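You operate a simulated robot arm through the tools that you are given. There is no shell and no other tool. Be economical: measure what you need, move in short steps, check, and stop when the job is done.

You run a simulated robot arm. Do the job below in one go: nothing can be reset, and whatever is moved stays where it is left.

Task
Put one of the grey blocks from the keybed of the grand piano in the inside of the weight tray. Put one of the tall pads from the pad rack on the teal panel. Put the round brush on the keybed of the grand piano. Fetch the beige block and set it on the low shelf of the window bench. Put one of the wedges from the top of the window bench on the shelf under the packing table. Take the felt roll on the top of the window bench and put it away on the carton board of the tall shelf. Open the right padded bench drawer, fetch the sanding block marked "fine" from the top board of the side shelf and set it in the inside of the right padded bench drawer, then shut the drawer. Take the tape roll and put it on the top of the window bench. Take the grey pad on the front of the pine table and put it away on the top of the tool cart. Turn the month dial to NOV. The order is free. Set down upright: beige block.

Only the result counts: the job must be done as asked and must still hold three seconds after the hand-in. Knocking over, shifting, dropping, spilling or breaking anything else fails it.

Robot
A 7-joint arm with a two-finger parallel gripper on a trunk, on a base that drives. Base frame: it is fixed to the floor where the robot stands at the start and does not move with it; the origin is under the middle of the robot, x ahead of it, y to its left, z up; the surface under the hand at the start is at about z = 915. Readings come in mm, rad, newtons and seconds.
With the tool pointing down near the work surface it reaches from about 400 to 760 mm from the robot's upright axis, wherever it stands. Its first joint turns from -2.496 to 2.496 rad. Places, roughly: beige block (4x7x4 cm) [4500, -2200, 800]; carton board of the tall shelf (112x18 cm) [-1480, -4220, 1620]; felt roll (22x7x6 cm) [4700, -2400, 800]; grey block (2x3x2 cm) [500, -600, 700]; grey pad (6x6x4 cm) [1100, -3800, 800]; inside of the right padded bench drawer [4400, -700, 600]; inside of the weight tray (67x16 cm) [-2320, 1600, 800]; keybed of the grand piano (24x132 cm) [520, -360, 700]; low shelf of the window bench [4400, -2000, 200]; month dial [200, -4400, 1400]; right padded bench drawer [4300, -700, 700]; round brush (3x3x12 cm) [4200, -2200, 900]; sanding block [4500, -4250, 1250]; shelf under the packing table [1700, 1900, 200]; tall pad (11x2x14 cm) [3900, 2100, 100]; tape roll (10x9x5 cm) [1500, -3800, 800]; teal panel (15x10x1 cm) [1300, 2000, 900]; top of the tool cart (62x12 cm) [-560, -2120, 620]; top of the window bench [4500, -2300, 800]; wedge (6x10x6 cm) [4600, -1700, 800]. Payload 3 kg.
The TCP is the grasp point between the finger pads, 30 mm short of the fingertips. In the tool frame z runs along the fingers and y along their closing line. The gripper opens to 110 mm. The fingers are 20 mm wide and 10 mm thick; the gripper's body (48 by 112 mm) begins 55 mm behind the TCP.
Orientation is that of the tool frame in the base frame, as [roll, pitch, yaw] about the fixed x, y, z axes, in that order (R = Rz(yaw) Ry(pitch) Rx(roll)). With the fingers straight down and closing along the base's y, the tool's x points along the base's -x, its y along +y and its z along -z.

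Tools
- The arm moves only by the tool send_rows. Its argument "moves" is one flat list of numbers, 7 for each row, row after row: the turn, a rotation vector about the tool's x, y, z in degrees, then the shift along the tool's x, y, z in mm, then the closure in counts, from 0 (fully open) to 255 (shut). In form: [rx, ry, rz, x, y, z, jaw, rx, ry, rz, x, y, z, jaw, ...]. A call has 1 to 12 rows; each row shifts and turns the commanded pose from where the row before left it, along the tool's axes as they then stand. Rows are played at 5 a second. More than 50 mm and 0.15 rad between two rows, or a gripper value outside its range, and nothing of the call is played. Where a pose cannot be reached the arm comes as near as it can. A force on the tool above 40 N (or 10 N above the force at the start of the call, whichever is more), or a blocked arm, ends the call early, and 0.2 s more pass. The fingers move at their own pace (about 108 mm/s each) and stop on an object; they squeeze with about 30 N. The grip force told is the motor's: it shows also when the fingers shut on nothing. Time passes only in rows, and 0.2 s behind the last, so rows that do not move let the fingers close. It gives the time, the measured TCP pose, the force on the tool (base axes), the opening and the grip force at its end, in the units of the frame above (readings bear some noise), with the torque about the TCP (base axes, N m) and any sound that the robot's microphone picked up.
- Cameras (640 x 400 px; columns grow to the right, rows downward): "scene" is now at [135.9, -26.3, 1657.2]; the picture's right is [-0.44, -0.90, 0.00], its down [-0.81, 0.40, -0.44] and it looks along [0.39, -0.19, -0.90] (base axes); focal length 255 px, centre (320, 200). "wrist" rides on the gripper at [72, 17, -103] in the tool frame; the picture's right is [-0.23, 0.97, 0.00], its down [-0.76, -0.18, -0.62] and it looks along [-0.61, -0.14, 0.78] (tool axes); focal length 222 px, centre (320, 200). There is no depth. A picture from a camera that has moved, and an enlarged one, comes with that camera's place and axes in the base frame and with its lens.
- camera(camera): a new picture of that camera. It takes no simulated time.
- slide_trunk(by): slides the trunk up (or, below 0, down) by that many mm; the arm and the scene camera ride with it, the base frame stays. It gives what a move gives, with no picture.
- drive_base(legs): drives the robot by 1 to 6 legs, each [ahead, left, turn to the left] in mm, mm and rad, along the robot's own axes; the way and the turn of a leg run together, so that a leg with both is an arc; at most 1500 mm and 3.142 rad a leg. The arm and the cameras ride along, it lands a little off, and it stops where it bumps. It gives what a move gives.
- turn_head(pan, tilt): turns the head with the scene camera to pan (to the left, within 1.501 rad either way) and tilt (down, from -0.506 to 1.204), counted from straight ahead of the robot. It gives what a move gives.
- inspect(camera, box): a new picture of the part [left, top, right, bottom] of that camera's present view, enlarged. It takes no simulated time.
- sign_off(): hands the job in; it is judged then, once.

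Work in short steps. Places have to be worked out from the pictures, the camera data and where the tool is seen: move nearer, look again, correct. Check each grasp and each placing, and mend what went wrong. You have 535 turns and 326 pictures in all, those below and enlarged ones among them. Open the gripper and draw the arm clear of the work before you hand the job in, unless the task says otherwise; then end with one line.

The tools are called after ">>>" as name(argument=value, ...) on one line, values as JSON. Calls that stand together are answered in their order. send_rows: Moves the arm, as the interface text tells. Its arguments: {"type":"object","properties":{"moves":{"type":"array"}},"required":["moves"]} The other tools are called the same way: slide_trunk (by) slides the trunk up or down; drive_base (legs) drives the base; turn_head (pan, tilt) turns the head that bears the scene camera; camera (camera) takes a picture; inspect (camera, box) takes an enlarged picture of a part of a camera's view; sign_off () hands the job in.

At the start:

```text
clock: 0.0
eef_pos: [746.7, -141.6, 981.4]
orientation: [3.141, 0.001, -3.141]
contact_force: [0.0, 0.0, -1.1]
wrist_torque: [-0.01, 0.02, 0.0]
gripper_width: 109.9
grasp_force: 0.0
trunk travel left (down, up): [-800.0, 90.0]
robot x, y, heading: [-4.8, 2.6, 0.001]
head pan, tilt: [-0.457, 1.115]
```

scene: 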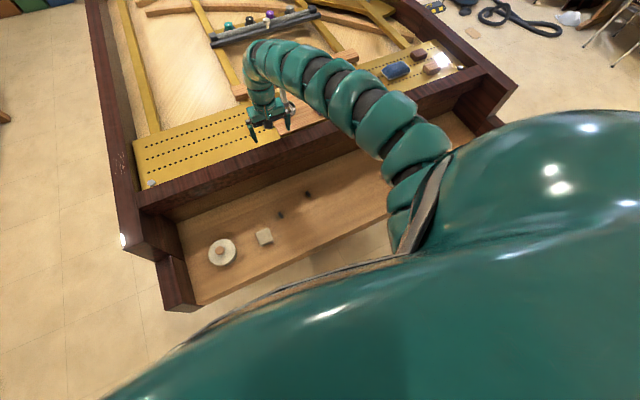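
wrist: 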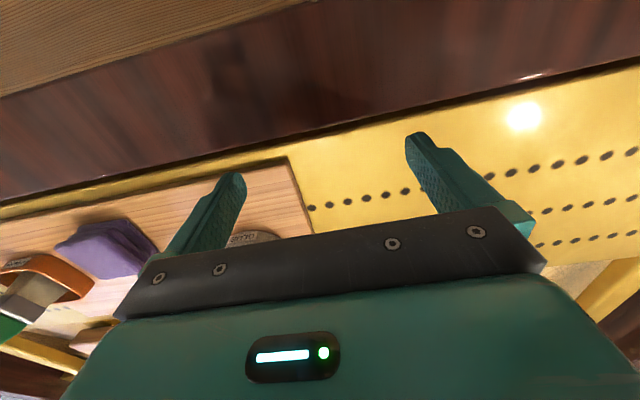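

I'll first look at the keybed to the right, where the grey blocks should be.

>>> turn_head(pan=-0.9, tilt=0.9)

>>> camera(camera="scene")

```text
clock: 0.9
eef_pos: [746.8, -140.8, 980.9]
orientation: [-3.141, 0.0, -3.14]
contact_force: [0.1, -0.8, 0.9]
wrist_torque: [0.02, 0.01, -0.02]
gripper_width: 110.0
grasp_force: 0.1
trunk travel left (down, up): [-800.0, 90.0]
robot x, y, heading: [-0.2, -2.0, 0.002]
head pan, tilt: [-0.901, 0.901]
```

```text
323 pictures are left
camera scene: at [127.2, -58.0, 1672.0], right [-0.78, -0.62, 0.0], down [-0.49, 0.61, -0.62], along [0.39, -0.49, -0.78], focal length 255 px, centre (320, 200)
```

scene: 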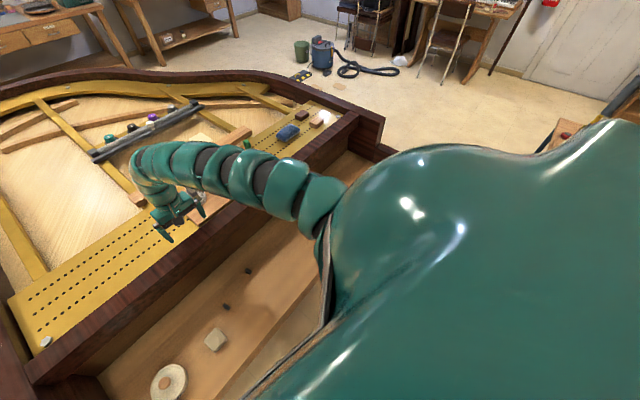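

>>> inspect(camera="scene", box=[100, 180, 400, 400])

>>> turn_head(pan=0, tilt=0.5)

>>> camera(camera="scene")

>>> turn_head(pan=-1.2, tilt=0.35)

>>> camera(camera="scene")

>>> turn_head(pan=1.3, tilt=0.5)

>>> camera(camera="scene")

```text
1.82 times, centred on (250, 290) of scene
camera zoom: at [127.2, -58.0, 1672.0], right [-0.78, -0.62, 0.0], down [-0.49, 0.61, -0.62], along [0.39, -0.49, -0.78], focal length 464 px, centre (447, 36)
```

zoom: 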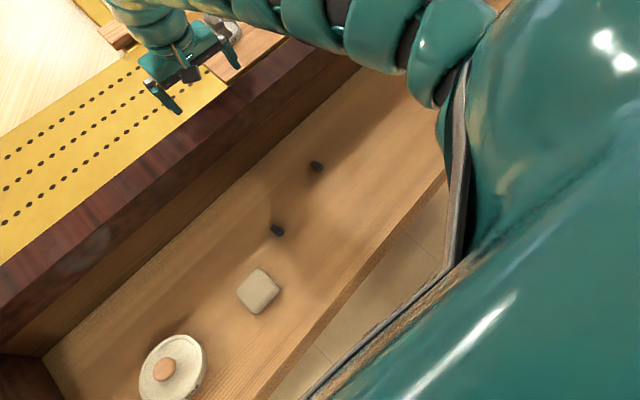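

```text
clock: 2.1
eef_pos: [746.1, -140.9, 981.0]
orientation: [3.141, 0.001, -3.14]
contact_force: [-0.1, -0.5, 0.8]
wrist_torque: [0.02, 0.02, -0.01]
gripper_width: 110.0
grasp_force: 0.1
trunk travel left (down, up): [-800.0, 90.0]
robot x, y, heading: [1.1, 1.2, -0.0]
head pan, tilt: [0.0, 0.499]
```

```text
321 pictures are left
camera scene: at [171.2, 1.0, 1705.9], right [0.0, -1.0, 0.0], down [-0.48, 0.0, -0.88], along [0.88, 0.0, -0.48], focal length 255 px, centre (320, 200)
```

scene: 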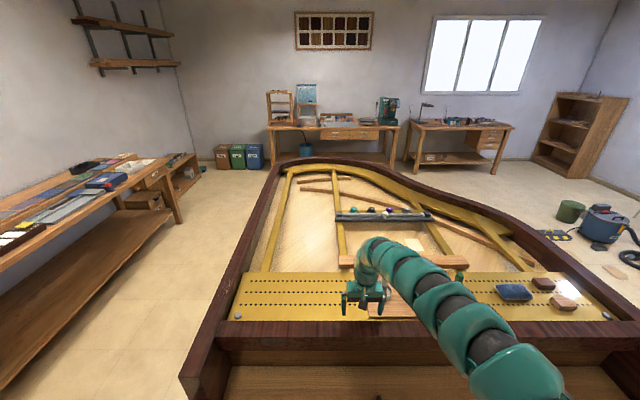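

```text
clock: 3.5
eef_pos: [747.0, -141.0, 981.3]
orientation: [-3.141, 0.0, -3.14]
contact_force: [0.4, 0.2, -0.7]
wrist_torque: [-0.01, 0.05, -0.02]
gripper_width: 109.9
grasp_force: 0.1
trunk travel left (down, up): [-800.0, 90.0]
robot x, y, heading: [-0.9, 3.9, 0.003]
head pan, tilt: [-1.201, 0.351]
```

```text
320 pictures are left
camera scene: at [114.0, -85.6, 1719.6], right [-0.93, -0.36, 0.0], down [-0.12, 0.32, -0.94], along [0.34, -0.88, -0.34], focal length 255 px, centre (320, 200)
```

scene: 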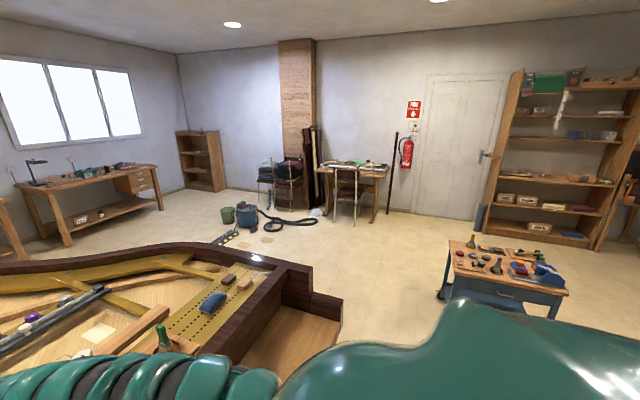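

```text
clock: 5.8
eef_pos: [747.2, -140.3, 980.9]
orientation: [-3.141, 0.0, 3.141]
contact_force: [0.5, 1.1, -0.6]
wrist_torque: [-0.04, 0.01, -0.02]
gripper_width: 109.8
grasp_force: 0.2
trunk travel left (down, up): [-800.0, 90.0]
robot x, y, heading: [-2.8, 0.1, -0.0]
head pan, tilt: [1.3, 0.499]
```

```text
319 pictures are left
camera scene: at [104.6, 88.8, 1705.9], right [0.96, -0.27, 0.0], down [-0.13, -0.46, -0.88], along [0.23, 0.85, -0.48], focal length 255 px, centre (320, 200)
```

scene: 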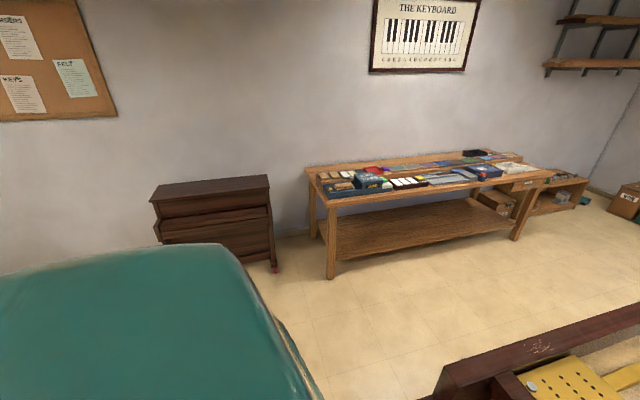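

The dark specks are at about (558,-53) and (592,-188); the listed grey block spot (500,-600) is hidden by the body. I'll raise and draw in the arm, then look from further back.

>>> send_rows(moves=[0, 0, 0, 0, 0, -50, 0, 0, 0, 0, 0, 0, -50, 0, 0, 0, 0, 0, 0, -50, 0, 0, 0, 0, 50, 0, -50, 0, 0, 0, 0, 50, 0, 0, 0, 0, 0, 0, 50, 0, 0, 0, 0, 0, 0, 50, 0, 0, 0, 0, 0, 0, 50, 0, 0, 0])

>>> drive_base(legs=[[-500, 0, 0]])

>>> turn_head(pan=-0.6, tilt=0.75)

>>> camera(camera="scene")

>>> turn_head(pan=1.5, tilt=0.5)

>>> camera(camera="scene")

```text
refused: row 4 steps farther than a row can; nothing moved
```

```text
clock: 7.8
eef_pos: [527.5, -60.7, 981.2]
orientation: [-3.138, 0.0, -3.062]
contact_force: [-1.0, 0.5, 0.1]
wrist_torque: [-0.03, 0.01, -0.02]
gripper_width: 110.0
grasp_force: 0.1
trunk travel left (down, up): [-800.0, 90.0]
robot x, y, heading: [-230.3, 21.2, 0.078]
head pan, tilt: [1.3, 0.499]
stopped in leg 1: the robot was blocked; the commanded pose is now the measured one
```

```text
clock: 9.7
eef_pos: [528.7, -62.2, 981.3]
orientation: [-3.141, 0.0, -3.067]
contact_force: [-1.3, 1.3, -1.0]
wrist_torque: [0.01, 0.01, -0.06]
gripper_width: 109.8
grasp_force: 0.1
trunk travel left (down, up): [-800.0, 90.0]
robot x, y, heading: [-228.5, 23.7, 0.079]
head pan, tilt: [-0.6, 0.75]
```

```text
318 pictures are left
camera scene: at [-75.4, -12.8, 1684.0], right [-0.5, -0.87, 0.0], down [-0.59, 0.34, -0.73], along [0.63, -0.36, -0.68], focal length 255 px, centre (320, 200)
```

scene: 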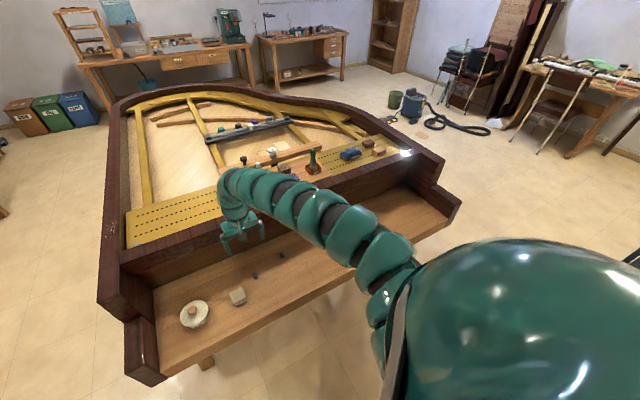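

```text
clock: 11.7
eef_pos: [528.7, -62.6, 980.4]
orientation: [-3.139, 0.0, -3.063]
contact_force: [-0.5, -1.0, -0.4]
wrist_torque: [0.0, 0.02, 0.0]
gripper_width: 109.8
grasp_force: 0.0
trunk travel left (down, up): [-800.0, 90.0]
robot x, y, heading: [-224.3, 18.7, 0.079]
head pan, tilt: [1.499, 0.499]
```

```text
317 pictures are left
camera scene: at [-148.0, 119.3, 1705.9], right [1.0, 0.01, 0.0], down [0.0, -0.48, -0.88], along [-0.01, 0.88, -0.48], focal length 255 px, centre (320, 200)
```

scene: 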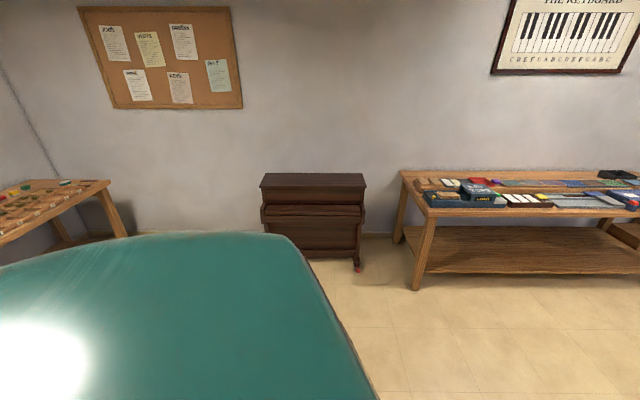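

The backward drive was blocked by something behind me, so I'll be careful there. I'll edge forward, raise the arm and draw it in, then look at the area the arm hides.

>>> drive_base(legs=[[30, 0, 0]])

>>> send_rows(moves=[0, 0, 0, 0, 0, -50, 0, 0, 0, 0, 0, 0, -50, 0, 0, 0, 0, 0, 0, -50, 0, 0, 0, 0, 50, 0, 0, 0, 0, 0, 0, 50, 0, 0, 0, 0, 0, 0, 50, 0, 0, 0, 0, 0, 0, 50, 0, 0, 0, 0, 0, 0, 0, 50, 0, 0, 0, 0, 0, 0, 50, 0, 0, 0, 0, 0, 0, 50, 0, 0, 0, 0, 0, 0, 50, 0, 0, 0])

>>> turn_head(pan=-0.6, tilt=0.8)

>>> camera(camera="scene")

>>> camera(camera="wrist")

>>> turn_head(pan=-1.5, tilt=0.6)

>>> camera(camera="scene")

```text
clock: 12.5
eef_pos: [560.5, -60.9, 979.8]
orientation: [-3.139, -0.002, -3.064]
contact_force: [0.1, 0.3, -1.0]
wrist_torque: [0.02, 0.04, 0.03]
gripper_width: 110.0
grasp_force: 0.1
trunk travel left (down, up): [-800.0, 90.0]
robot x, y, heading: [-198.5, 23.2, 0.079]
head pan, tilt: [1.499, 0.499]
```

```text
refused: moves must hold 7 numbers for each row
```

```text
clock: 14.5
eef_pos: [558.8, -60.4, 980.5]
orientation: [-3.141, -0.001, -3.065]
contact_force: [-0.2, 0.4, 0.2]
wrist_torque: [0.04, -0.02, -0.02]
gripper_width: 109.9
grasp_force: 0.1
trunk travel left (down, up): [-800.0, 90.0]
robot x, y, heading: [-195.9, 24.7, 0.079]
head pan, tilt: [-0.6, 0.799]
```

```text
316 pictures are left
camera scene: at [-47.5, -9.3, 1680.0], right [-0.5, -0.87, 0.0], down [-0.62, 0.36, -0.7], along [0.61, -0.35, -0.72], focal length 255 px, centre (320, 200)
```

scene: 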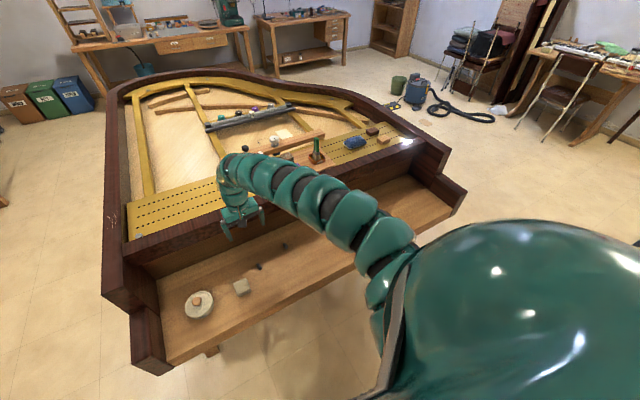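

```text
315 pictures are left
camera wrist: at [484.8, -48.1, 1083.4], right [0.15, 0.99, 0.0], down [0.77, -0.12, 0.62], along [0.62, -0.1, -0.78], focal length 222 px, centre (320, 200)
```

wrist: 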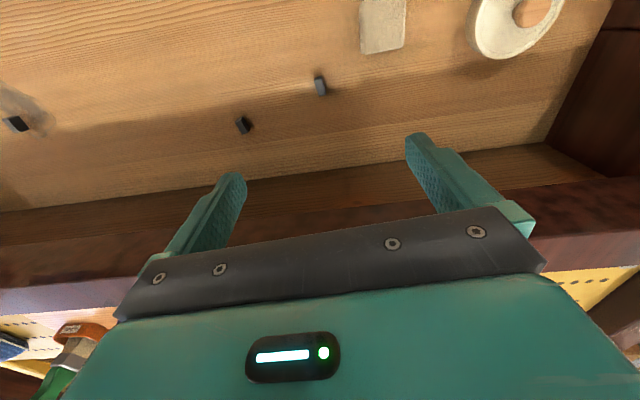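

```text
clock: 15.7
eef_pos: [558.9, -60.4, 980.6]
orientation: [-3.141, -0.001, -3.066]
contact_force: [-0.4, -0.2, 0.0]
wrist_torque: [0.0, 0.01, 0.02]
gripper_width: 110.0
grasp_force: 0.0
trunk travel left (down, up): [-800.0, 90.0]
robot x, y, heading: [-198.0, 21.5, 0.078]
head pan, tilt: [-1.499, 0.6]
```

```text
314 pictures are left
camera scene: at [-104.0, -56.6, 1696.8], right [-0.99, -0.15, 0.0], down [-0.09, 0.56, -0.82], along [0.13, -0.82, -0.57], focal length 255 px, centre (320, 200)
```

scene: 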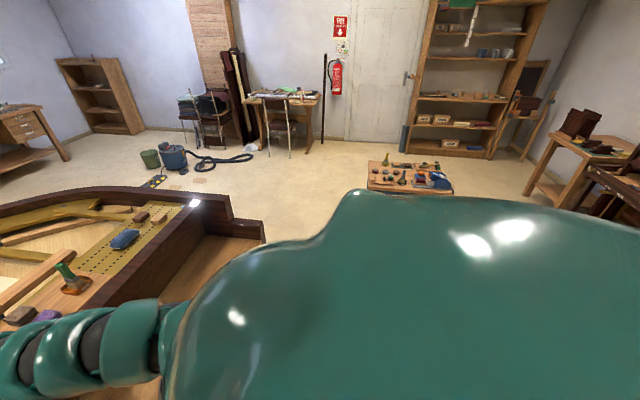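

The wrist view shows three dark grey blocks on the keybed; block A is almost directly under the tool at about (561,-61). I'll drive forward a little for reach, bring the tool back over it and go lower to look.

>>> drive_base(legs=[[140, 0, -0.078]])

>>> send_rows(moves=[0, 0, 0, 50, 0, 0, 0, 0, 0, 0, 50, 0, 0, 0, 0, 0, 0, 50, 0, 0, 0, 0, 0, 0, 0, 0, 50, 0, 0, 0, 0, 0, 0, 50, 0, 0, 0, 0, 0, 0, 50, 0])

>>> camera(camera="wrist")

```text
clock: 17.0
eef_pos: [687.3, -111.4, 980.1]
orientation: [-3.137, -0.001, -3.139]
contact_force: [0.5, 0.1, -0.3]
wrist_torque: [-0.01, 0.03, 0.01]
gripper_width: 110.2
grasp_force: 0.1
trunk travel left (down, up): [-800.0, 90.0]
robot x, y, heading: [-61.3, 30.2, 0.011]
head pan, tilt: [-1.499, 0.6]
```

```text
clock: 18.4
eef_pos: [603.8, -107.6, 788.8]
orientation: [-3.139, -0.002, -3.14]
contact_force: [0.4, 0.4, 0.2]
wrist_torque: [-0.01, 0.01, -0.03]
gripper_width: 109.7
grasp_force: 0.0
out of reach, approached as far as the arm can: row 2, 3
trunk travel left (down, up): [-800.0, 90.0]
robot x, y, heading: [-58.9, 28.1, 0.007]
head pan, tilt: [-1.499, 0.6]
```

```text
313 pictures are left
camera wrist: at [530.9, -90.1, 891.2], right [0.23, 0.97, 0.0], down [0.76, -0.18, 0.62], along [0.61, -0.14, -0.78], focal length 222 px, centre (320, 200)
```

wrist: 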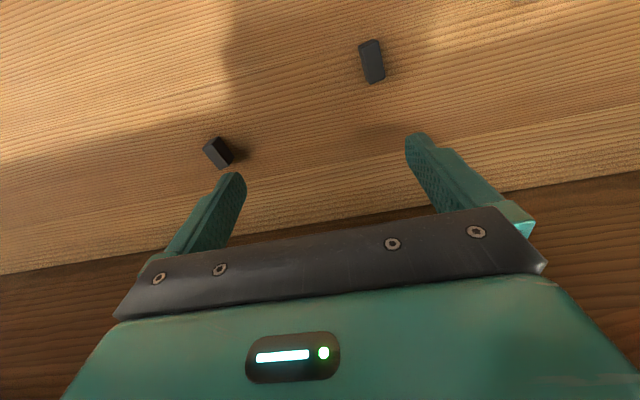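

The arm could not retract fully at this trunk height. I'll raise the hand a bit, slide the trunk down 150 and re-read.

>>> send_rows(moves=[0, 0, 0, 0, 0, -50, 0, 0, 0, 0, 0, 0, -50, 0, 0, 0, 0, 0, 0, -50, 0])

>>> slide_trunk(by=-150)

>>> camera(camera="wrist")

```text
clock: 19.2
eef_pos: [607.4, -105.3, 933.2]
orientation: [-3.14, -0.001, -3.138]
contact_force: [0.7, -0.1, -1.5]
wrist_torque: [0.02, -0.03, -0.02]
gripper_width: 110.1
grasp_force: 0.1
out of reach, approached as far as the arm can: row 3
trunk travel left (down, up): [-800.0, 90.0]
robot x, y, heading: [-59.8, 29.9, 0.009]
head pan, tilt: [-1.499, 0.6]
```

```text
clock: 21.0
eef_pos: [608.8, -106.9, 782.6]
orientation: [-3.139, -0.002, -3.14]
contact_force: [-0.8, 0.7, 0.3]
wrist_torque: [0.02, 0.0, -0.01]
gripper_width: 110.0
grasp_force: 0.1
trunk travel left (down, up): [-650.0, 240.0]
robot x, y, heading: [-60.9, 26.8, 0.007]
head pan, tilt: [-1.499, 0.6]
```

```text
312 pictures are left
camera wrist: at [535.2, -88.5, 885.9], right [0.23, 0.97, 0.0], down [0.76, -0.18, 0.62], along [0.61, -0.14, -0.78], focal length 222 px, centre (320, 200)
```

wrist: 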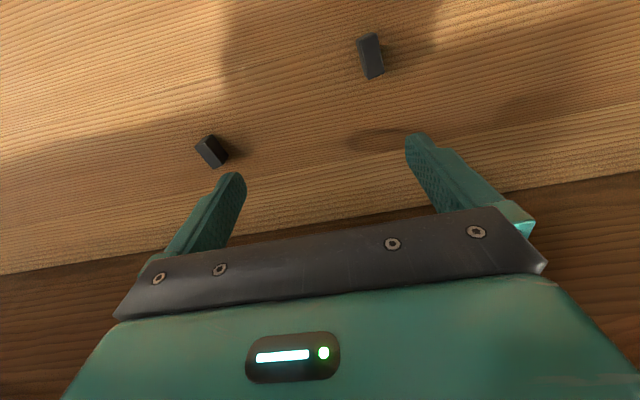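

Block A is at about (560,-59). I'll centre over it and descend partway to look.

>>> send_rows(moves=[0, 0, 0, 25, 24, 0, 0, 0, 0, 0, 23, 24, 0, 0, 0, 0, 0, 0, 0, 20, 0, 0, 0, 0, 0, 0, 15, 0])

>>> camera(camera="wrist")

```text
clock: 22.0
eef_pos: [578.4, -54.9, 733.5]
orientation: [-3.141, 0.0, 3.141]
contact_force: [-0.3, 0.0, -0.4]
wrist_torque: [0.03, 0.0, -0.01]
gripper_width: 109.9
grasp_force: 0.0
out of reach, approached as far as the arm can: row 1, 2
trunk travel left (down, up): [-650.0, 240.0]
robot x, y, heading: [-59.9, 27.6, 0.005]
head pan, tilt: [-1.499, 0.6]
```

```text
311 pictures are left
camera wrist: at [505.7, -38.0, 834.9], right [0.23, 0.97, 0.0], down [0.76, -0.18, 0.62], along [0.61, -0.14, -0.78], focal length 222 px, centre (320, 200)
```

wrist: 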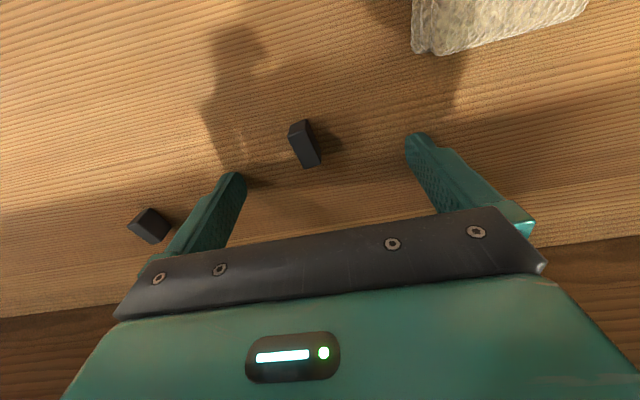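

Triangulation gives the block at (561,-61), z about 712. I'll adjust by 17 mm in x and -6 in y at this height.

>>> send_rows(moves=[0, 0, 0, 18, -6, 0, 0, 0, 0, 0, 0, 0, 0, 0])

>>> camera(camera="wrist")

```text
clock: 22.6
eef_pos: [562.0, -60.5, 732.3]
orientation: [-3.138, 0.001, -3.14]
contact_force: [-0.1, 0.2, -0.2]
wrist_torque: [0.03, 0.0, 0.01]
gripper_width: 110.1
grasp_force: 0.1
trunk travel left (down, up): [-650.0, 240.0]
robot x, y, heading: [-58.1, 27.4, 0.003]
head pan, tilt: [-1.499, 0.6]
```

```text
310 pictures are left
camera wrist: at [488.6, -42.4, 835.3], right [0.23, 0.97, 0.0], down [0.76, -0.18, 0.62], along [0.61, -0.14, -0.78], focal length 222 px, centre (320, 200)
```

wrist: 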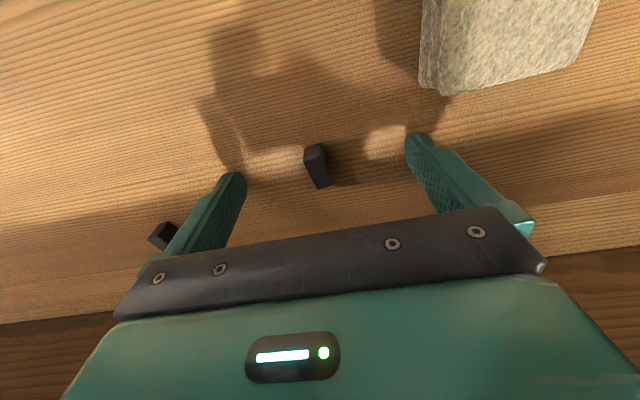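

The block sits between the fingers with tips about at its mid height. I'll lower 3 mm and close.

>>> send_rows(moves=[0, 0, 0, 0, 0, 3, 0, 0, 0, 0, 0, 0, 0, 255, 0, 0, 0, 0, 0, 0, 255, 0, 0, 0, 0, 0, 0, 255, 0, 0, 0, 0, 0, 0, 255])

>>> camera(camera="wrist")

```text
clock: 23.8
eef_pos: [561.1, -61.8, 730.5]
orientation: [-3.139, -0.001, -3.14]
contact_force: [0.4, 0.3, 0.5]
wrist_torque: [0.01, -0.05, 0.0]
gripper_width: 10.9
grasp_force: 30.2
trunk travel left (down, up): [-650.0, 240.0]
robot x, y, heading: [-59.1, 34.0, 0.001]
head pan, tilt: [-1.499, 0.6]
```

```text
309 pictures are left
camera wrist: at [488.5, -43.1, 832.7], right [0.23, 0.97, 0.0], down [0.76, -0.18, 0.62], along [0.61, -0.14, -0.78], focal length 222 px, centre (320, 200)
```

wrist: 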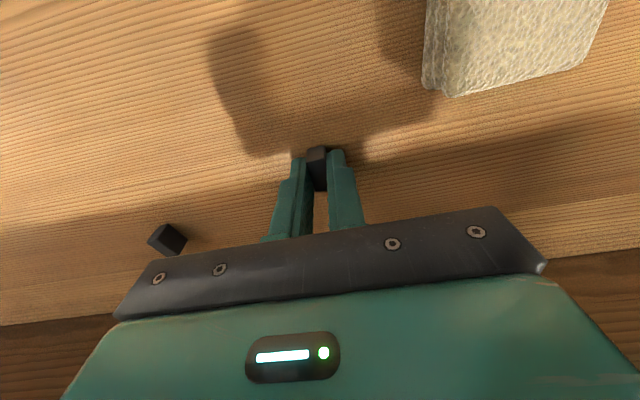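

Block gripped (10.9 mm, 30 N). Lift, raise the trunk, then turn left in place to see what's behind.

>>> send_rows(moves=[0, 0, 0, 0, 0, -50, 255, 0, 0, 0, 0, 0, -50, 255, 0, 0, 0, 0, 0, -50, 255, 0, 0, 0, 0, 0, -50, 255])

>>> slide_trunk(by=200)

>>> turn_head(pan=1.0, tilt=0.6)

>>> drive_base(legs=[[0, 0, 0.8]])

>>> camera(camera="scene")

>>> camera(camera="wrist")

```text
clock: 24.7
eef_pos: [618.6, -48.4, 844.7]
orientation: [-3.138, -0.019, 3.14]
contact_force: [-6.9, -1.3, 1.8]
wrist_torque: [0.14, -0.77, -0.2]
gripper_width: 10.9
grasp_force: 29.5
out of reach, approached as far as the arm can: row 1, 2, 3, 4
trunk travel left (down, up): [-650.0, 240.0]
robot x, y, heading: [-62.6, 29.9, 0.006]
head pan, tilt: [-1.499, 0.6]
stopped in row 4: the force on the tool passed its limit at 59 N (the readings are from after the stop); the commanded pose is now the measured one
```

```text
clock: 26.8
eef_pos: [619.4, -47.1, 1045.2]
orientation: [-3.138, -0.018, -3.141]
contact_force: [-0.2, 0.8, -1.3]
wrist_torque: [-0.01, 0.04, 0.03]
gripper_width: 10.8
grasp_force: 30.0
trunk travel left (down, up): [-850.0, 40.0]
robot x, y, heading: [-59.9, 27.0, 0.006]
head pan, tilt: [-1.499, 0.6]
```

```text
clock: 29.1
eef_pos: [618.9, -47.7, 1045.1]
orientation: [-3.14, -0.019, 3.14]
contact_force: [-0.4, -0.6, 0.3]
wrist_torque: [0.04, 0.03, -0.03]
gripper_width: 11.0
grasp_force: 29.9
trunk travel left (down, up): [-850.0, 40.0]
robot x, y, heading: [-58.1, 27.7, 0.005]
head pan, tilt: [1.0, 0.6]
```

```text
clock: 31.6
eef_pos: [475.5, 452.3, 1044.2]
orientation: [-3.137, -0.017, -2.36]
contact_force: [-0.7, 0.2, -0.7]
wrist_torque: [0.03, 0.03, 0.03]
gripper_width: 10.7
grasp_force: 30.2
trunk travel left (down, up): [-850.0, 40.0]
robot x, y, heading: [-60.7, 29.8, 0.783]
head pan, tilt: [1.0, 0.6]
```

```text
308 pictures are left
camera scene: at [-23.2, 173.6, 1746.8], right [0.98, 0.21, 0.0], down [0.12, -0.55, -0.82], along [-0.18, 0.81, -0.57], focal length 255 px, centre (320, 200)
```

scene: 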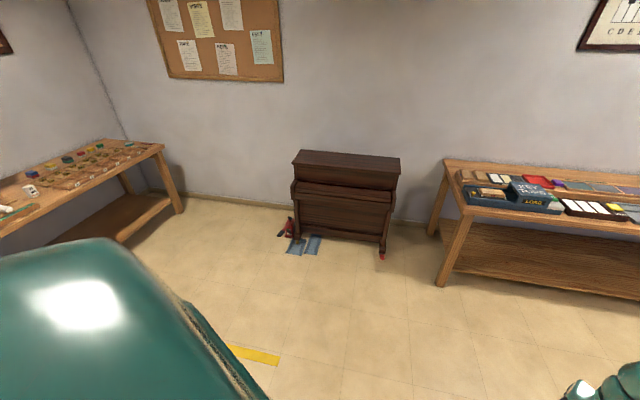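

```text
307 pictures are left
camera wrist: at [413.6, 416.6, 1148.4], right [-0.52, 0.85, -0.01], down [0.67, 0.42, 0.61], along [0.52, 0.32, -0.79], focal length 222 px, centre (320, 200)
```

wrist: 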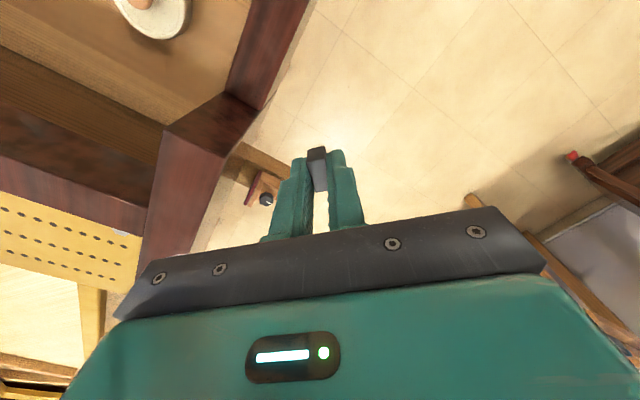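

Block still held. Lifts should be done with the trunk near obstacles from now on. I'll turn further left and look.

>>> drive_base(legs=[[0, 0, 0.9]])

>>> camera(camera="scene")

>>> turn_head(pan=1.5, tilt=0.6)

>>> camera(camera="scene")

```text
clock: 34.2
eef_pos: [-54.2, 713.2, 1044.2]
orientation: [-3.137, -0.019, -1.468]
contact_force: [-0.5, 0.1, -0.9]
wrist_torque: [-0.02, -0.03, 0.02]
gripper_width: 10.8
grasp_force: 30.0
trunk travel left (down, up): [-850.0, 40.0]
robot x, y, heading: [-62.0, 28.5, 1.684]
head pan, tilt: [1.0, 0.6]
```

```text
306 pictures are left
camera scene: at [-148.8, 149.8, 1746.8], right [0.45, 0.89, 0.0], down [0.51, -0.25, -0.82], along [-0.74, 0.37, -0.57], focal length 255 px, centre (320, 200)
```

scene: 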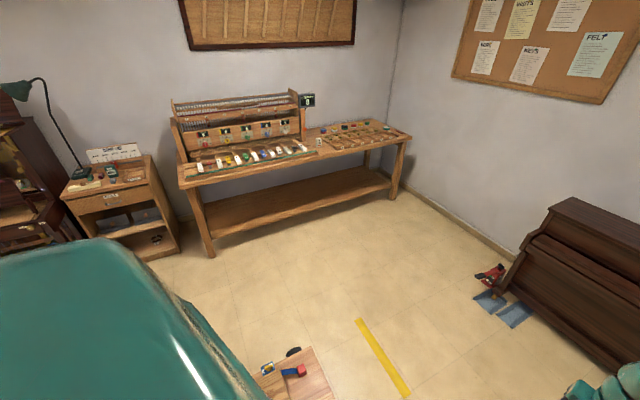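

```text
clock: 35.2
eef_pos: [-54.7, 714.2, 1044.1]
orientation: [-3.137, -0.017, -1.471]
contact_force: [-0.3, -0.2, -0.9]
wrist_torque: [-0.02, -0.01, -0.02]
gripper_width: 10.7
grasp_force: 29.6
trunk travel left (down, up): [-850.0, 40.0]
robot x, y, heading: [-61.3, 29.7, 1.676]
head pan, tilt: [1.499, 0.6]
```

```text
305 pictures are left
camera scene: at [-157.9, 107.1, 1746.8], right [-0.03, 1.0, 0.0], down [0.56, 0.02, -0.83], along [-0.82, -0.03, -0.56], focal length 255 px, centre (320, 200)
```

scene: 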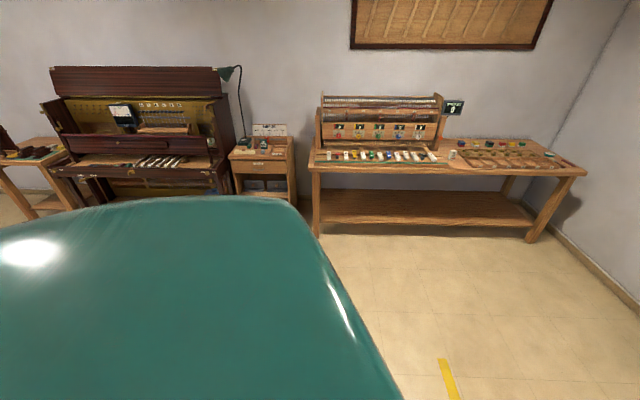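

The bench with tools behind me at about (-660,285) was the obstacle. I'll turn to heading π, then strafe to y≈1550 over the clear floor, and look.

>>> drive_base(legs=[[0, 0, 1.46], [0, -1450, 0]])

>>> turn_head(pan=0.3, tilt=0.5)

>>> camera(camera="scene")

```text
clock: 46.1
eef_pos: [-732.5, 1589.9, 1043.8]
orientation: [-3.14, -0.017, -0.011]
contact_force: [0.7, -0.4, -0.7]
wrist_torque: [0.02, 0.02, 0.04]
gripper_width: 10.9
grasp_force: 30.0
trunk travel left (down, up): [-850.0, 40.0]
robot x, y, heading: [-52.0, 1505.9, 3.139]
head pan, tilt: [1.499, 0.6]
```

```text
clock: 47.5
eef_pos: [-733.5, 1589.1, 1044.2]
orientation: [-3.138, -0.018, -0.01]
contact_force: [0.3, -0.2, -0.4]
wrist_torque: [-0.02, 0.03, 0.0]
gripper_width: 10.8
grasp_force: 29.2
trunk travel left (down, up): [-850.0, 40.0]
robot x, y, heading: [-55.6, 1508.6, 3.136]
head pan, tilt: [0.3, 0.499]
```

```text
304 pictures are left
camera scene: at [-222.0, 1481.9, 1755.9], right [-0.29, 0.96, 0.0], down [0.46, 0.14, -0.88], along [-0.84, -0.26, -0.48], focal length 255 px, centre (320, 200)
```

scene: 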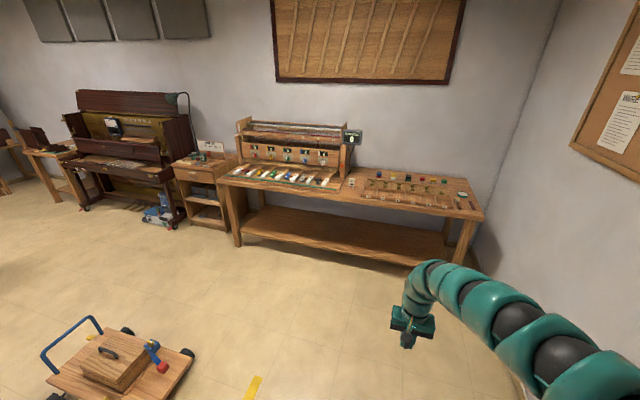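

The "bench" is a low dolly. Now zoom on the corner table with the weight tray.

>>> inspect(camera="scene", box=[210, 110, 500, 280])

>>> drive_base(legs=[[1050, 0, 0]])

>>> turn_head(pan=0, tilt=0.8)

>>> camera(camera="scene")

```text
2.21 times, centred on (355, 195) of scene
camera zoom: at [-222.0, 1481.9, 1755.9], right [-0.29, 0.96, 0.0], down [0.46, 0.14, -0.88], along [-0.84, -0.26, -0.48], focal length 563 px, centre (243, 211)
```

zoom: 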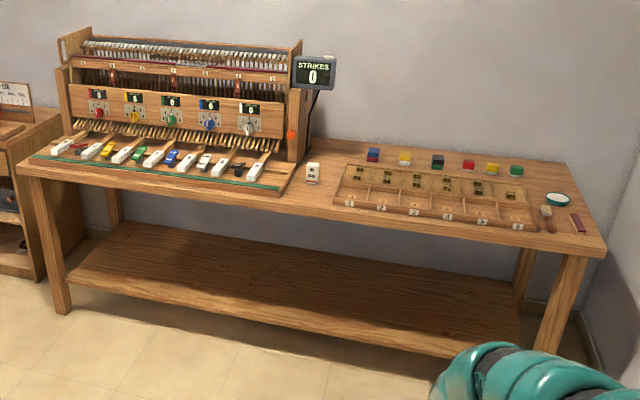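

```text
clock: 51.0
eef_pos: [-1376.4, 1613.0, 1041.9]
orientation: [-3.141, -0.021, -0.044]
contact_force: [-0.1, 0.4, -1.7]
wrist_torque: [0.01, -0.01, -0.02]
gripper_width: 11.0
grasp_force: 30.0
trunk travel left (down, up): [-850.0, 40.0]
robot x, y, heading: [-697.6, 1507.5, 3.104]
head pan, tilt: [0.3, 0.499]
stopped in leg 1: the robot was blocked; the commanded pose is now the measured one
```

```text
clock: 51.8
eef_pos: [-1375.2, 1612.3, 1043.9]
orientation: [-3.138, -0.02, -0.042]
contact_force: [-0.1, -0.1, -1.5]
wrist_torque: [0.0, -0.01, -0.01]
gripper_width: 10.9
grasp_force: 29.9
trunk travel left (down, up): [-850.0, 40.0]
robot x, y, heading: [-697.0, 1509.0, 3.106]
head pan, tilt: [0.0, 0.799]
```

```text
302 pictures are left
camera scene: at [-859.8, 1514.8, 1730.0], right [0.04, 1.0, 0.0], down [0.72, -0.03, -0.7], along [-0.7, 0.02, -0.72], focal length 255 px, centre (320, 200)
```

scene: 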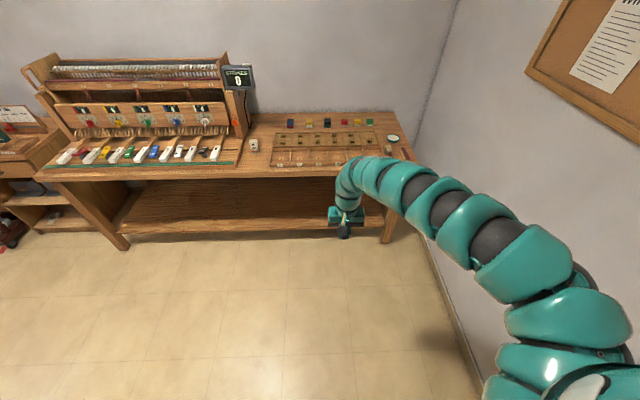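

Blocked again by something; I'll look to the right and left before moving on.

>>> turn_head(pan=-1.5, tilt=1.1)

>>> camera(camera="scene")

>>> turn_head(pan=1.2, tilt=1.1)

>>> camera(camera="scene")

```text
clock: 53.4
eef_pos: [-1374.2, 1613.0, 1044.8]
orientation: [-3.139, -0.019, -0.041]
contact_force: [0.1, 0.0, -0.3]
wrist_torque: [0.02, 0.02, 0.01]
gripper_width: 10.9
grasp_force: 30.5
trunk travel left (down, up): [-850.0, 40.0]
robot x, y, heading: [-697.8, 1504.5, 3.107]
head pan, tilt: [-1.499, 1.1]
```

```text
301 pictures are left
camera scene: at [-781.0, 1575.1, 1708.2], right [1.0, 0.04, 0.0], down [0.03, -0.89, -0.45], along [-0.02, 0.45, -0.89], focal length 255 px, centre (320, 200)
```

scene: 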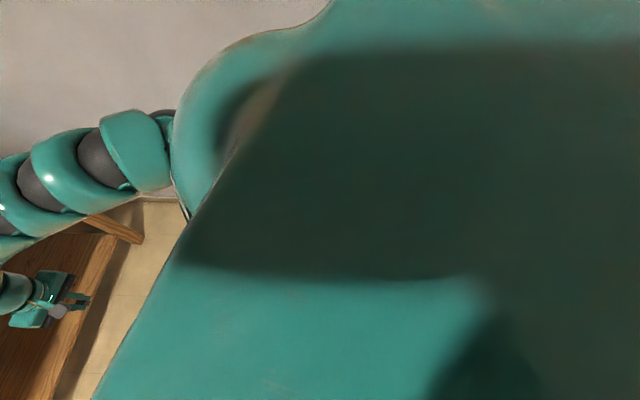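

```text
clock: 55.8
eef_pos: [-1375.0, 1612.1, 1045.4]
orientation: [-3.138, -0.02, -0.042]
contact_force: [0.6, 0.3, -1.6]
wrist_torque: [0.01, 0.02, 0.0]
gripper_width: 10.7
grasp_force: 29.7
trunk travel left (down, up): [-850.0, 40.0]
robot x, y, heading: [-698.8, 1506.2, 3.105]
head pan, tilt: [1.201, 1.1]
```

```text
300 pictures are left
camera scene: at [-803.6, 1454.0, 1708.2], right [-0.92, 0.4, 0.0], down [0.35, 0.82, -0.45], along [-0.18, -0.42, -0.89], focal length 255 px, centre (320, 200)
```

scene: 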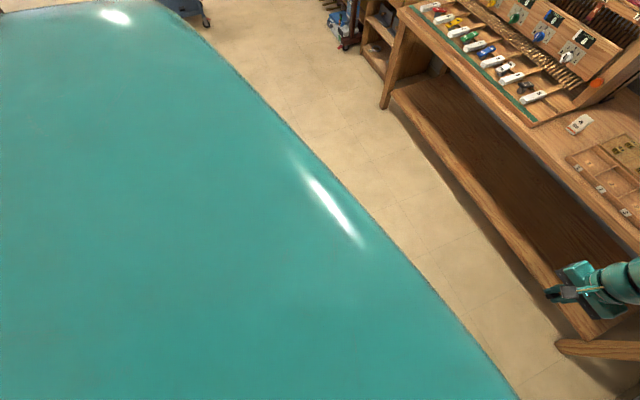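

The heading kicked clockwise, so contact was on my right side (things by the upright piano). I'll strafe left 250 away and continue ahead.

>>> drive_base(legs=[[0, 250, 0.035], [300, 0, 0]])

>>> turn_head(pan=-0.4, tilt=0.8)

>>> camera(camera="scene")

```text
clock: 59.2
eef_pos: [-1685.4, 1340.8, 1043.5]
orientation: [-3.137, -0.019, -0.004]
contact_force: [-0.1, -0.7, -0.4]
wrist_torque: [0.0, -0.02, 0.01]
gripper_width: 10.6
grasp_force: 30.2
trunk travel left (down, up): [-850.0, 40.0]
robot x, y, heading: [-1005.0, 1256.0, -3.141]
head pan, tilt: [1.201, 1.1]
```

```text
clock: 60.9
eef_pos: [-1685.4, 1340.1, 1045.6]
orientation: [-3.138, -0.02, -0.003]
contact_force: [-0.8, 0.7, 0.1]
wrist_torque: [-0.01, 0.0, -0.01]
gripper_width: 10.7
grasp_force: 30.2
trunk travel left (down, up): [-850.0, 40.0]
robot x, y, heading: [-1006.6, 1261.9, -3.14]
head pan, tilt: [-0.4, 0.799]
```

```text
299 pictures are left
camera scene: at [-1159.5, 1293.4, 1729.9], right [0.39, 0.92, 0.0], down [0.66, -0.28, -0.7], along [-0.64, 0.27, -0.72], focal length 255 px, centre (320, 200)
```

scene: 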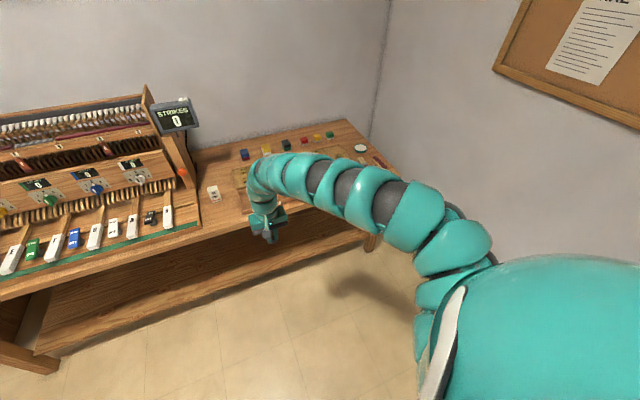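

The tray lies around x≈-2320, y 1270–1930. I'll drive ahead 480 and look with the wrist and scene cameras.

>>> drive_base(legs=[[480, -80, 0]])

>>> camera(camera="scene")

>>> camera(camera="wrist")

```text
clock: 63.8
eef_pos: [-2167.1, 1415.3, 1044.3]
orientation: [-3.138, -0.019, 0.0]
contact_force: [-0.1, 0.8, -0.1]
wrist_torque: [-0.01, -0.04, 0.02]
gripper_width: 11.0
grasp_force: 31.0
trunk travel left (down, up): [-850.0, 40.0]
robot x, y, heading: [-1486.4, 1339.2, -3.132]
head pan, tilt: [-0.4, 0.799]
```

```text
298 pictures are left
camera scene: at [-1641.5, 1370.8, 1729.9], right [0.38, 0.92, 0.0], down [0.66, -0.27, -0.7], along [-0.64, 0.27, -0.72], focal length 255 px, centre (320, 200)
```

scene: 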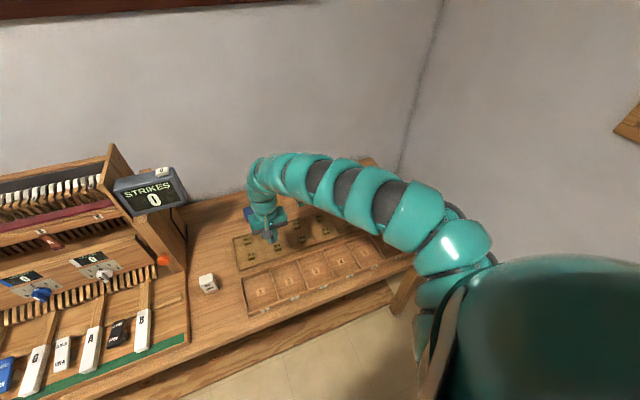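

```text
297 pictures are left
camera wrist: at [-2096.5, 1399.0, 1148.0], right [-0.23, -0.97, -0.01], down [-0.77, 0.18, 0.61], along [-0.59, 0.14, -0.79], focal length 222 px, centre (320, 200)
```

wrist: 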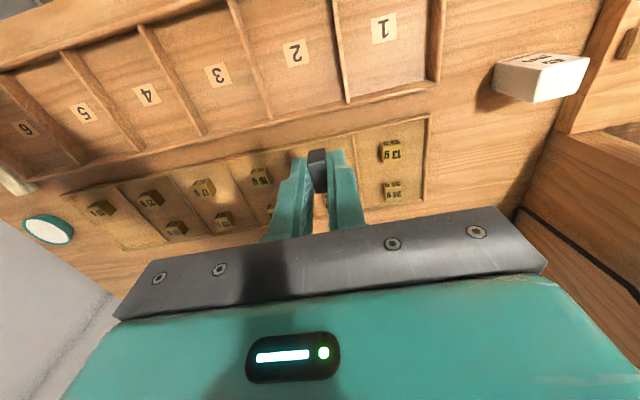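

The recessed tray with brass weights (x≈-2311, y 1256–1940) matches the weight tray. Let me zoom in to find a free spot.

>>> inspect(camera="wrist", box=[60, 100, 460, 260])

>>> inspect(camera="scene", box=[180, 180, 440, 330])

```text
1.60 times, centred on (260, 180) of wrist
camera zoom: at [-2096.5, 1399.0, 1148.0], right [-0.23, -0.97, -0.01], down [-0.77, 0.18, 0.61], along [-0.59, 0.14, -0.79], focal length 355 px, centre (416, 232)
```

zoom: 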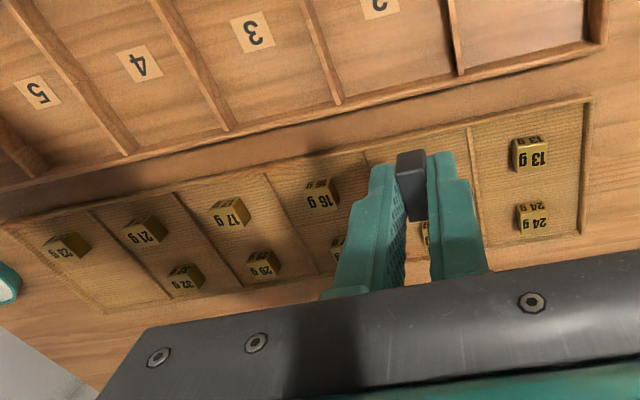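

```text
2.46 times, centred on (310, 255) of scene
camera zoom: at [-1641.5, 1370.8, 1729.9], right [0.38, 0.92, 0.0], down [0.66, -0.27, -0.7], along [-0.64, 0.27, -0.72], focal length 628 px, centre (345, 65)
```

zoom: 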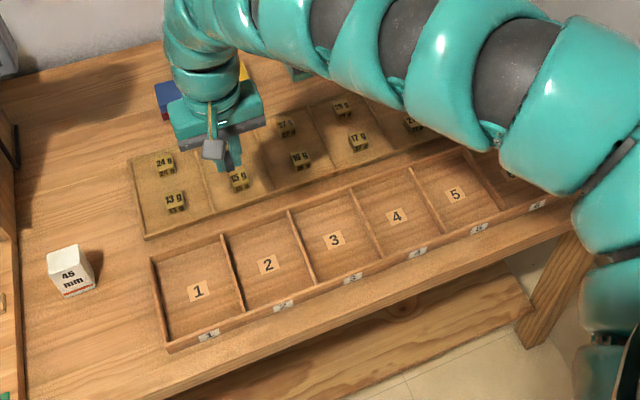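

Cell 1 has free room between its two weights, at about (-2313,1324). I'll drive up 145, shift the hand over it and lower with the trunk.

>>> drive_base(legs=[[145, 0, -0.01]])

>>> send_rows(moves=[0, 0, 0, 0, 40, 0, 255, 0, 0, 0, 0, 40, 0, 255, 0, 0, 0, 0, 11, 0, 255])

>>> slide_trunk(by=-130)

>>> camera(camera="wrist")

```text
clock: 65.2
eef_pos: [-2316.3, 1422.4, 1043.3]
orientation: [-3.138, -0.018, -0.01]
contact_force: [-0.4, 0.0, -0.9]
wrist_torque: [-0.04, -0.01, 0.02]
gripper_width: 10.9
grasp_force: 30.1
trunk travel left (down, up): [-850.0, 40.0]
robot x, y, heading: [-1633.9, 1339.1, 3.135]
head pan, tilt: [-0.4, 0.799]
```

```text
clock: 66.0
eef_pos: [-2313.4, 1331.8, 1045.3]
orientation: [-3.14, -0.018, -0.012]
contact_force: [-0.5, 0.2, -0.2]
wrist_torque: [0.0, 0.0, 0.0]
gripper_width: 10.9
grasp_force: 29.5
trunk travel left (down, up): [-850.0, 40.0]
robot x, y, heading: [-1633.6, 1336.2, 3.139]
head pan, tilt: [-0.4, 0.799]
```

```text
clock: 67.6
eef_pos: [-2313.1, 1331.7, 914.0]
orientation: [-3.139, -0.021, -0.008]
contact_force: [0.4, 0.2, 0.1]
wrist_torque: [-0.01, -0.01, -0.02]
gripper_width: 10.7
grasp_force: 29.8
trunk travel left (down, up): [-720.0, 170.0]
robot x, y, heading: [-1637.6, 1337.4, 3.135]
head pan, tilt: [-0.4, 0.799]
```

```text
294 pictures are left
camera wrist: at [-2243.9, 1314.4, 1017.7], right [-0.24, -0.97, -0.01], down [-0.77, 0.18, 0.61], along [-0.59, 0.15, -0.79], focal length 222 px, centre (320, 200)
```

wrist: 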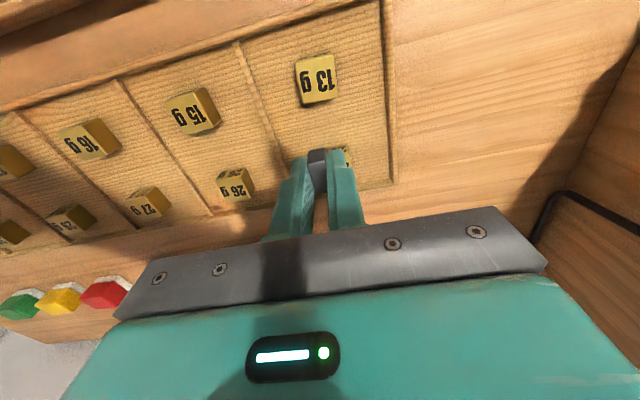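

Current position is nearly right; shift +4 mm in x, lower by 55 mm and then descend in fine steps until contact.

>>> send_rows(moves=[0, -1, 0, 4, -2, 0, 255, 0, 0, 0, 0, 0, 0, 255])

>>> slide_trunk(by=-65)

>>> camera(camera="wrist")

```text
clock: 68.2
eef_pos: [-2310.5, 1333.0, 912.3]
orientation: [-3.138, -0.001, -0.011]
contact_force: [0.3, -1.0, -1.8]
wrist_torque: [0.02, 0.0, -0.01]
gripper_width: 10.9
grasp_force: 29.7
trunk travel left (down, up): [-720.0, 170.0]
robot x, y, heading: [-1634.9, 1338.7, 3.132]
head pan, tilt: [-0.4, 0.799]
```

```text
clock: 69.2
eef_pos: [-2309.5, 1332.3, 849.5]
orientation: [-3.139, 0.002, -0.009]
contact_force: [-0.2, -1.1, -0.2]
wrist_torque: [0.01, 0.01, -0.01]
gripper_width: 10.9
grasp_force: 29.7
trunk travel left (down, up): [-655.0, 235.0]
robot x, y, heading: [-1634.8, 1337.1, 3.135]
head pan, tilt: [-0.4, 0.799]
```

```text
293 pictures are left
camera wrist: at [-2237.9, 1315.9, 951.6], right [-0.24, -0.97, 0.0], down [-0.76, 0.18, 0.62], along [-0.6, 0.15, -0.78], focal length 222 px, centre (320, 200)
```

wrist: 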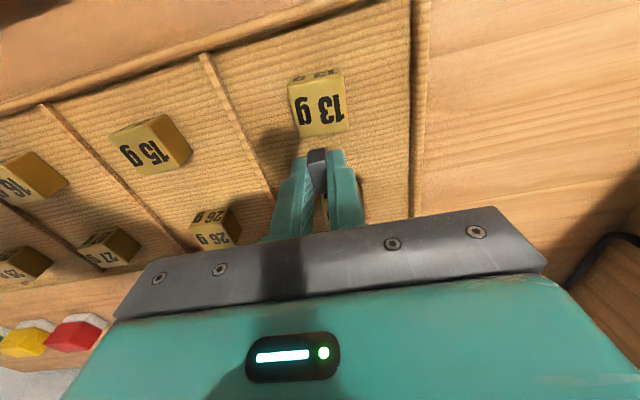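

Clear of 13g in the picture. Descend slowly in 3 mm rows watching for contact.

>>> send_rows(moves=[0, 0, 0, 0, 0, 3, 255, 0, 0, 0, 0, 0, 3, 255, 0, 0, 0, 0, 0, 3, 255, 0, 0, 0, 0, 0, 3, 255, 0, 0, 0, 0, 0, 0, 255])

>>> inspect(camera="wrist", box=[220, 60, 420, 240])

```text
clock: 70.4
eef_pos: [-2310.1, 1332.0, 837.3]
orientation: [-3.141, 0.0, -0.011]
contact_force: [-0.3, 0.8, -0.7]
wrist_torque: [0.0, 0.0, 0.0]
gripper_width: 11.0
grasp_force: 30.0
trunk travel left (down, up): [-655.0, 235.0]
robot x, y, heading: [-1633.3, 1338.7, 3.137]
head pan, tilt: [-0.4, 0.799]
```

```text
2.22 times, centred on (320, 150) of wrist
camera zoom: at [-2238.2, 1315.7, 938.9], right [-0.24, -0.97, 0.0], down [-0.76, 0.18, 0.62], along [-0.61, 0.15, -0.78], focal length 494 px, centre (320, 311)
```

zoom: 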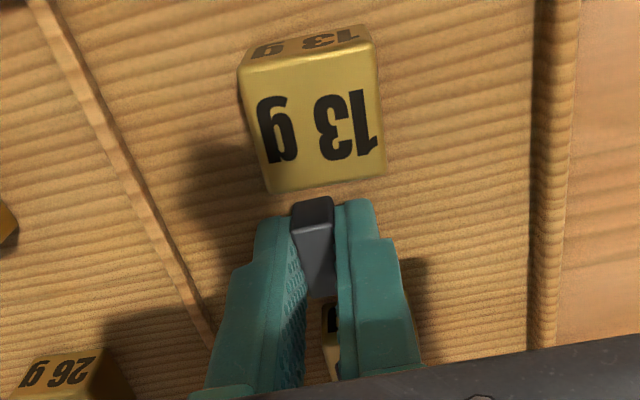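

>>> send_rows(moves=[0, 0, 0, 0, 0, 2, 255, 0, 0, 0, 0, 0, 2, 255, 0, 0, 0, 0, 0, 2, 255, 0, 0, 0, 0, 0, 2, 255, 0, 0, 0, 0, 0, 2, 255, 0, 0, 0, 0, 0, 0, 255])

>>> inspect(camera="wrist", box=[220, 60, 420, 240])

```text
clock: 71.2
eef_pos: [-2310.2, 1332.5, 835.8]
orientation: [-3.14, 0.006, -0.009]
contact_force: [9.3, 2.7, 28.9]
wrist_torque: [0.03, -0.58, 0.14]
gripper_width: 11.0
grasp_force: 30.1
trunk travel left (down, up): [-655.0, 235.0]
robot x, y, heading: [-1636.0, 1339.8, 3.136]
head pan, tilt: [-0.4, 0.799]
stopped in row 4: the force on the tool passed its limit at 44 N (the readings are from after the stop); the commanded pose is now the measured one
```

```text
2.22 times, centred on (320, 150) of wrist
camera zoom: at [-2237.2, 1315.7, 937.8], right [-0.24, -0.97, 0.0], down [-0.76, 0.18, 0.63], along [-0.61, 0.15, -0.78], focal length 494 px, centre (320, 311)
```

zoom: 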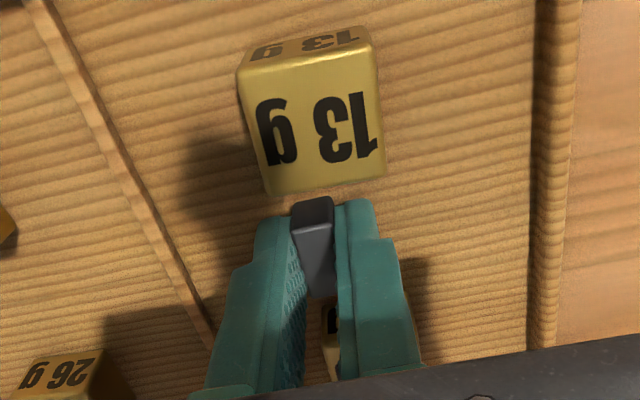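

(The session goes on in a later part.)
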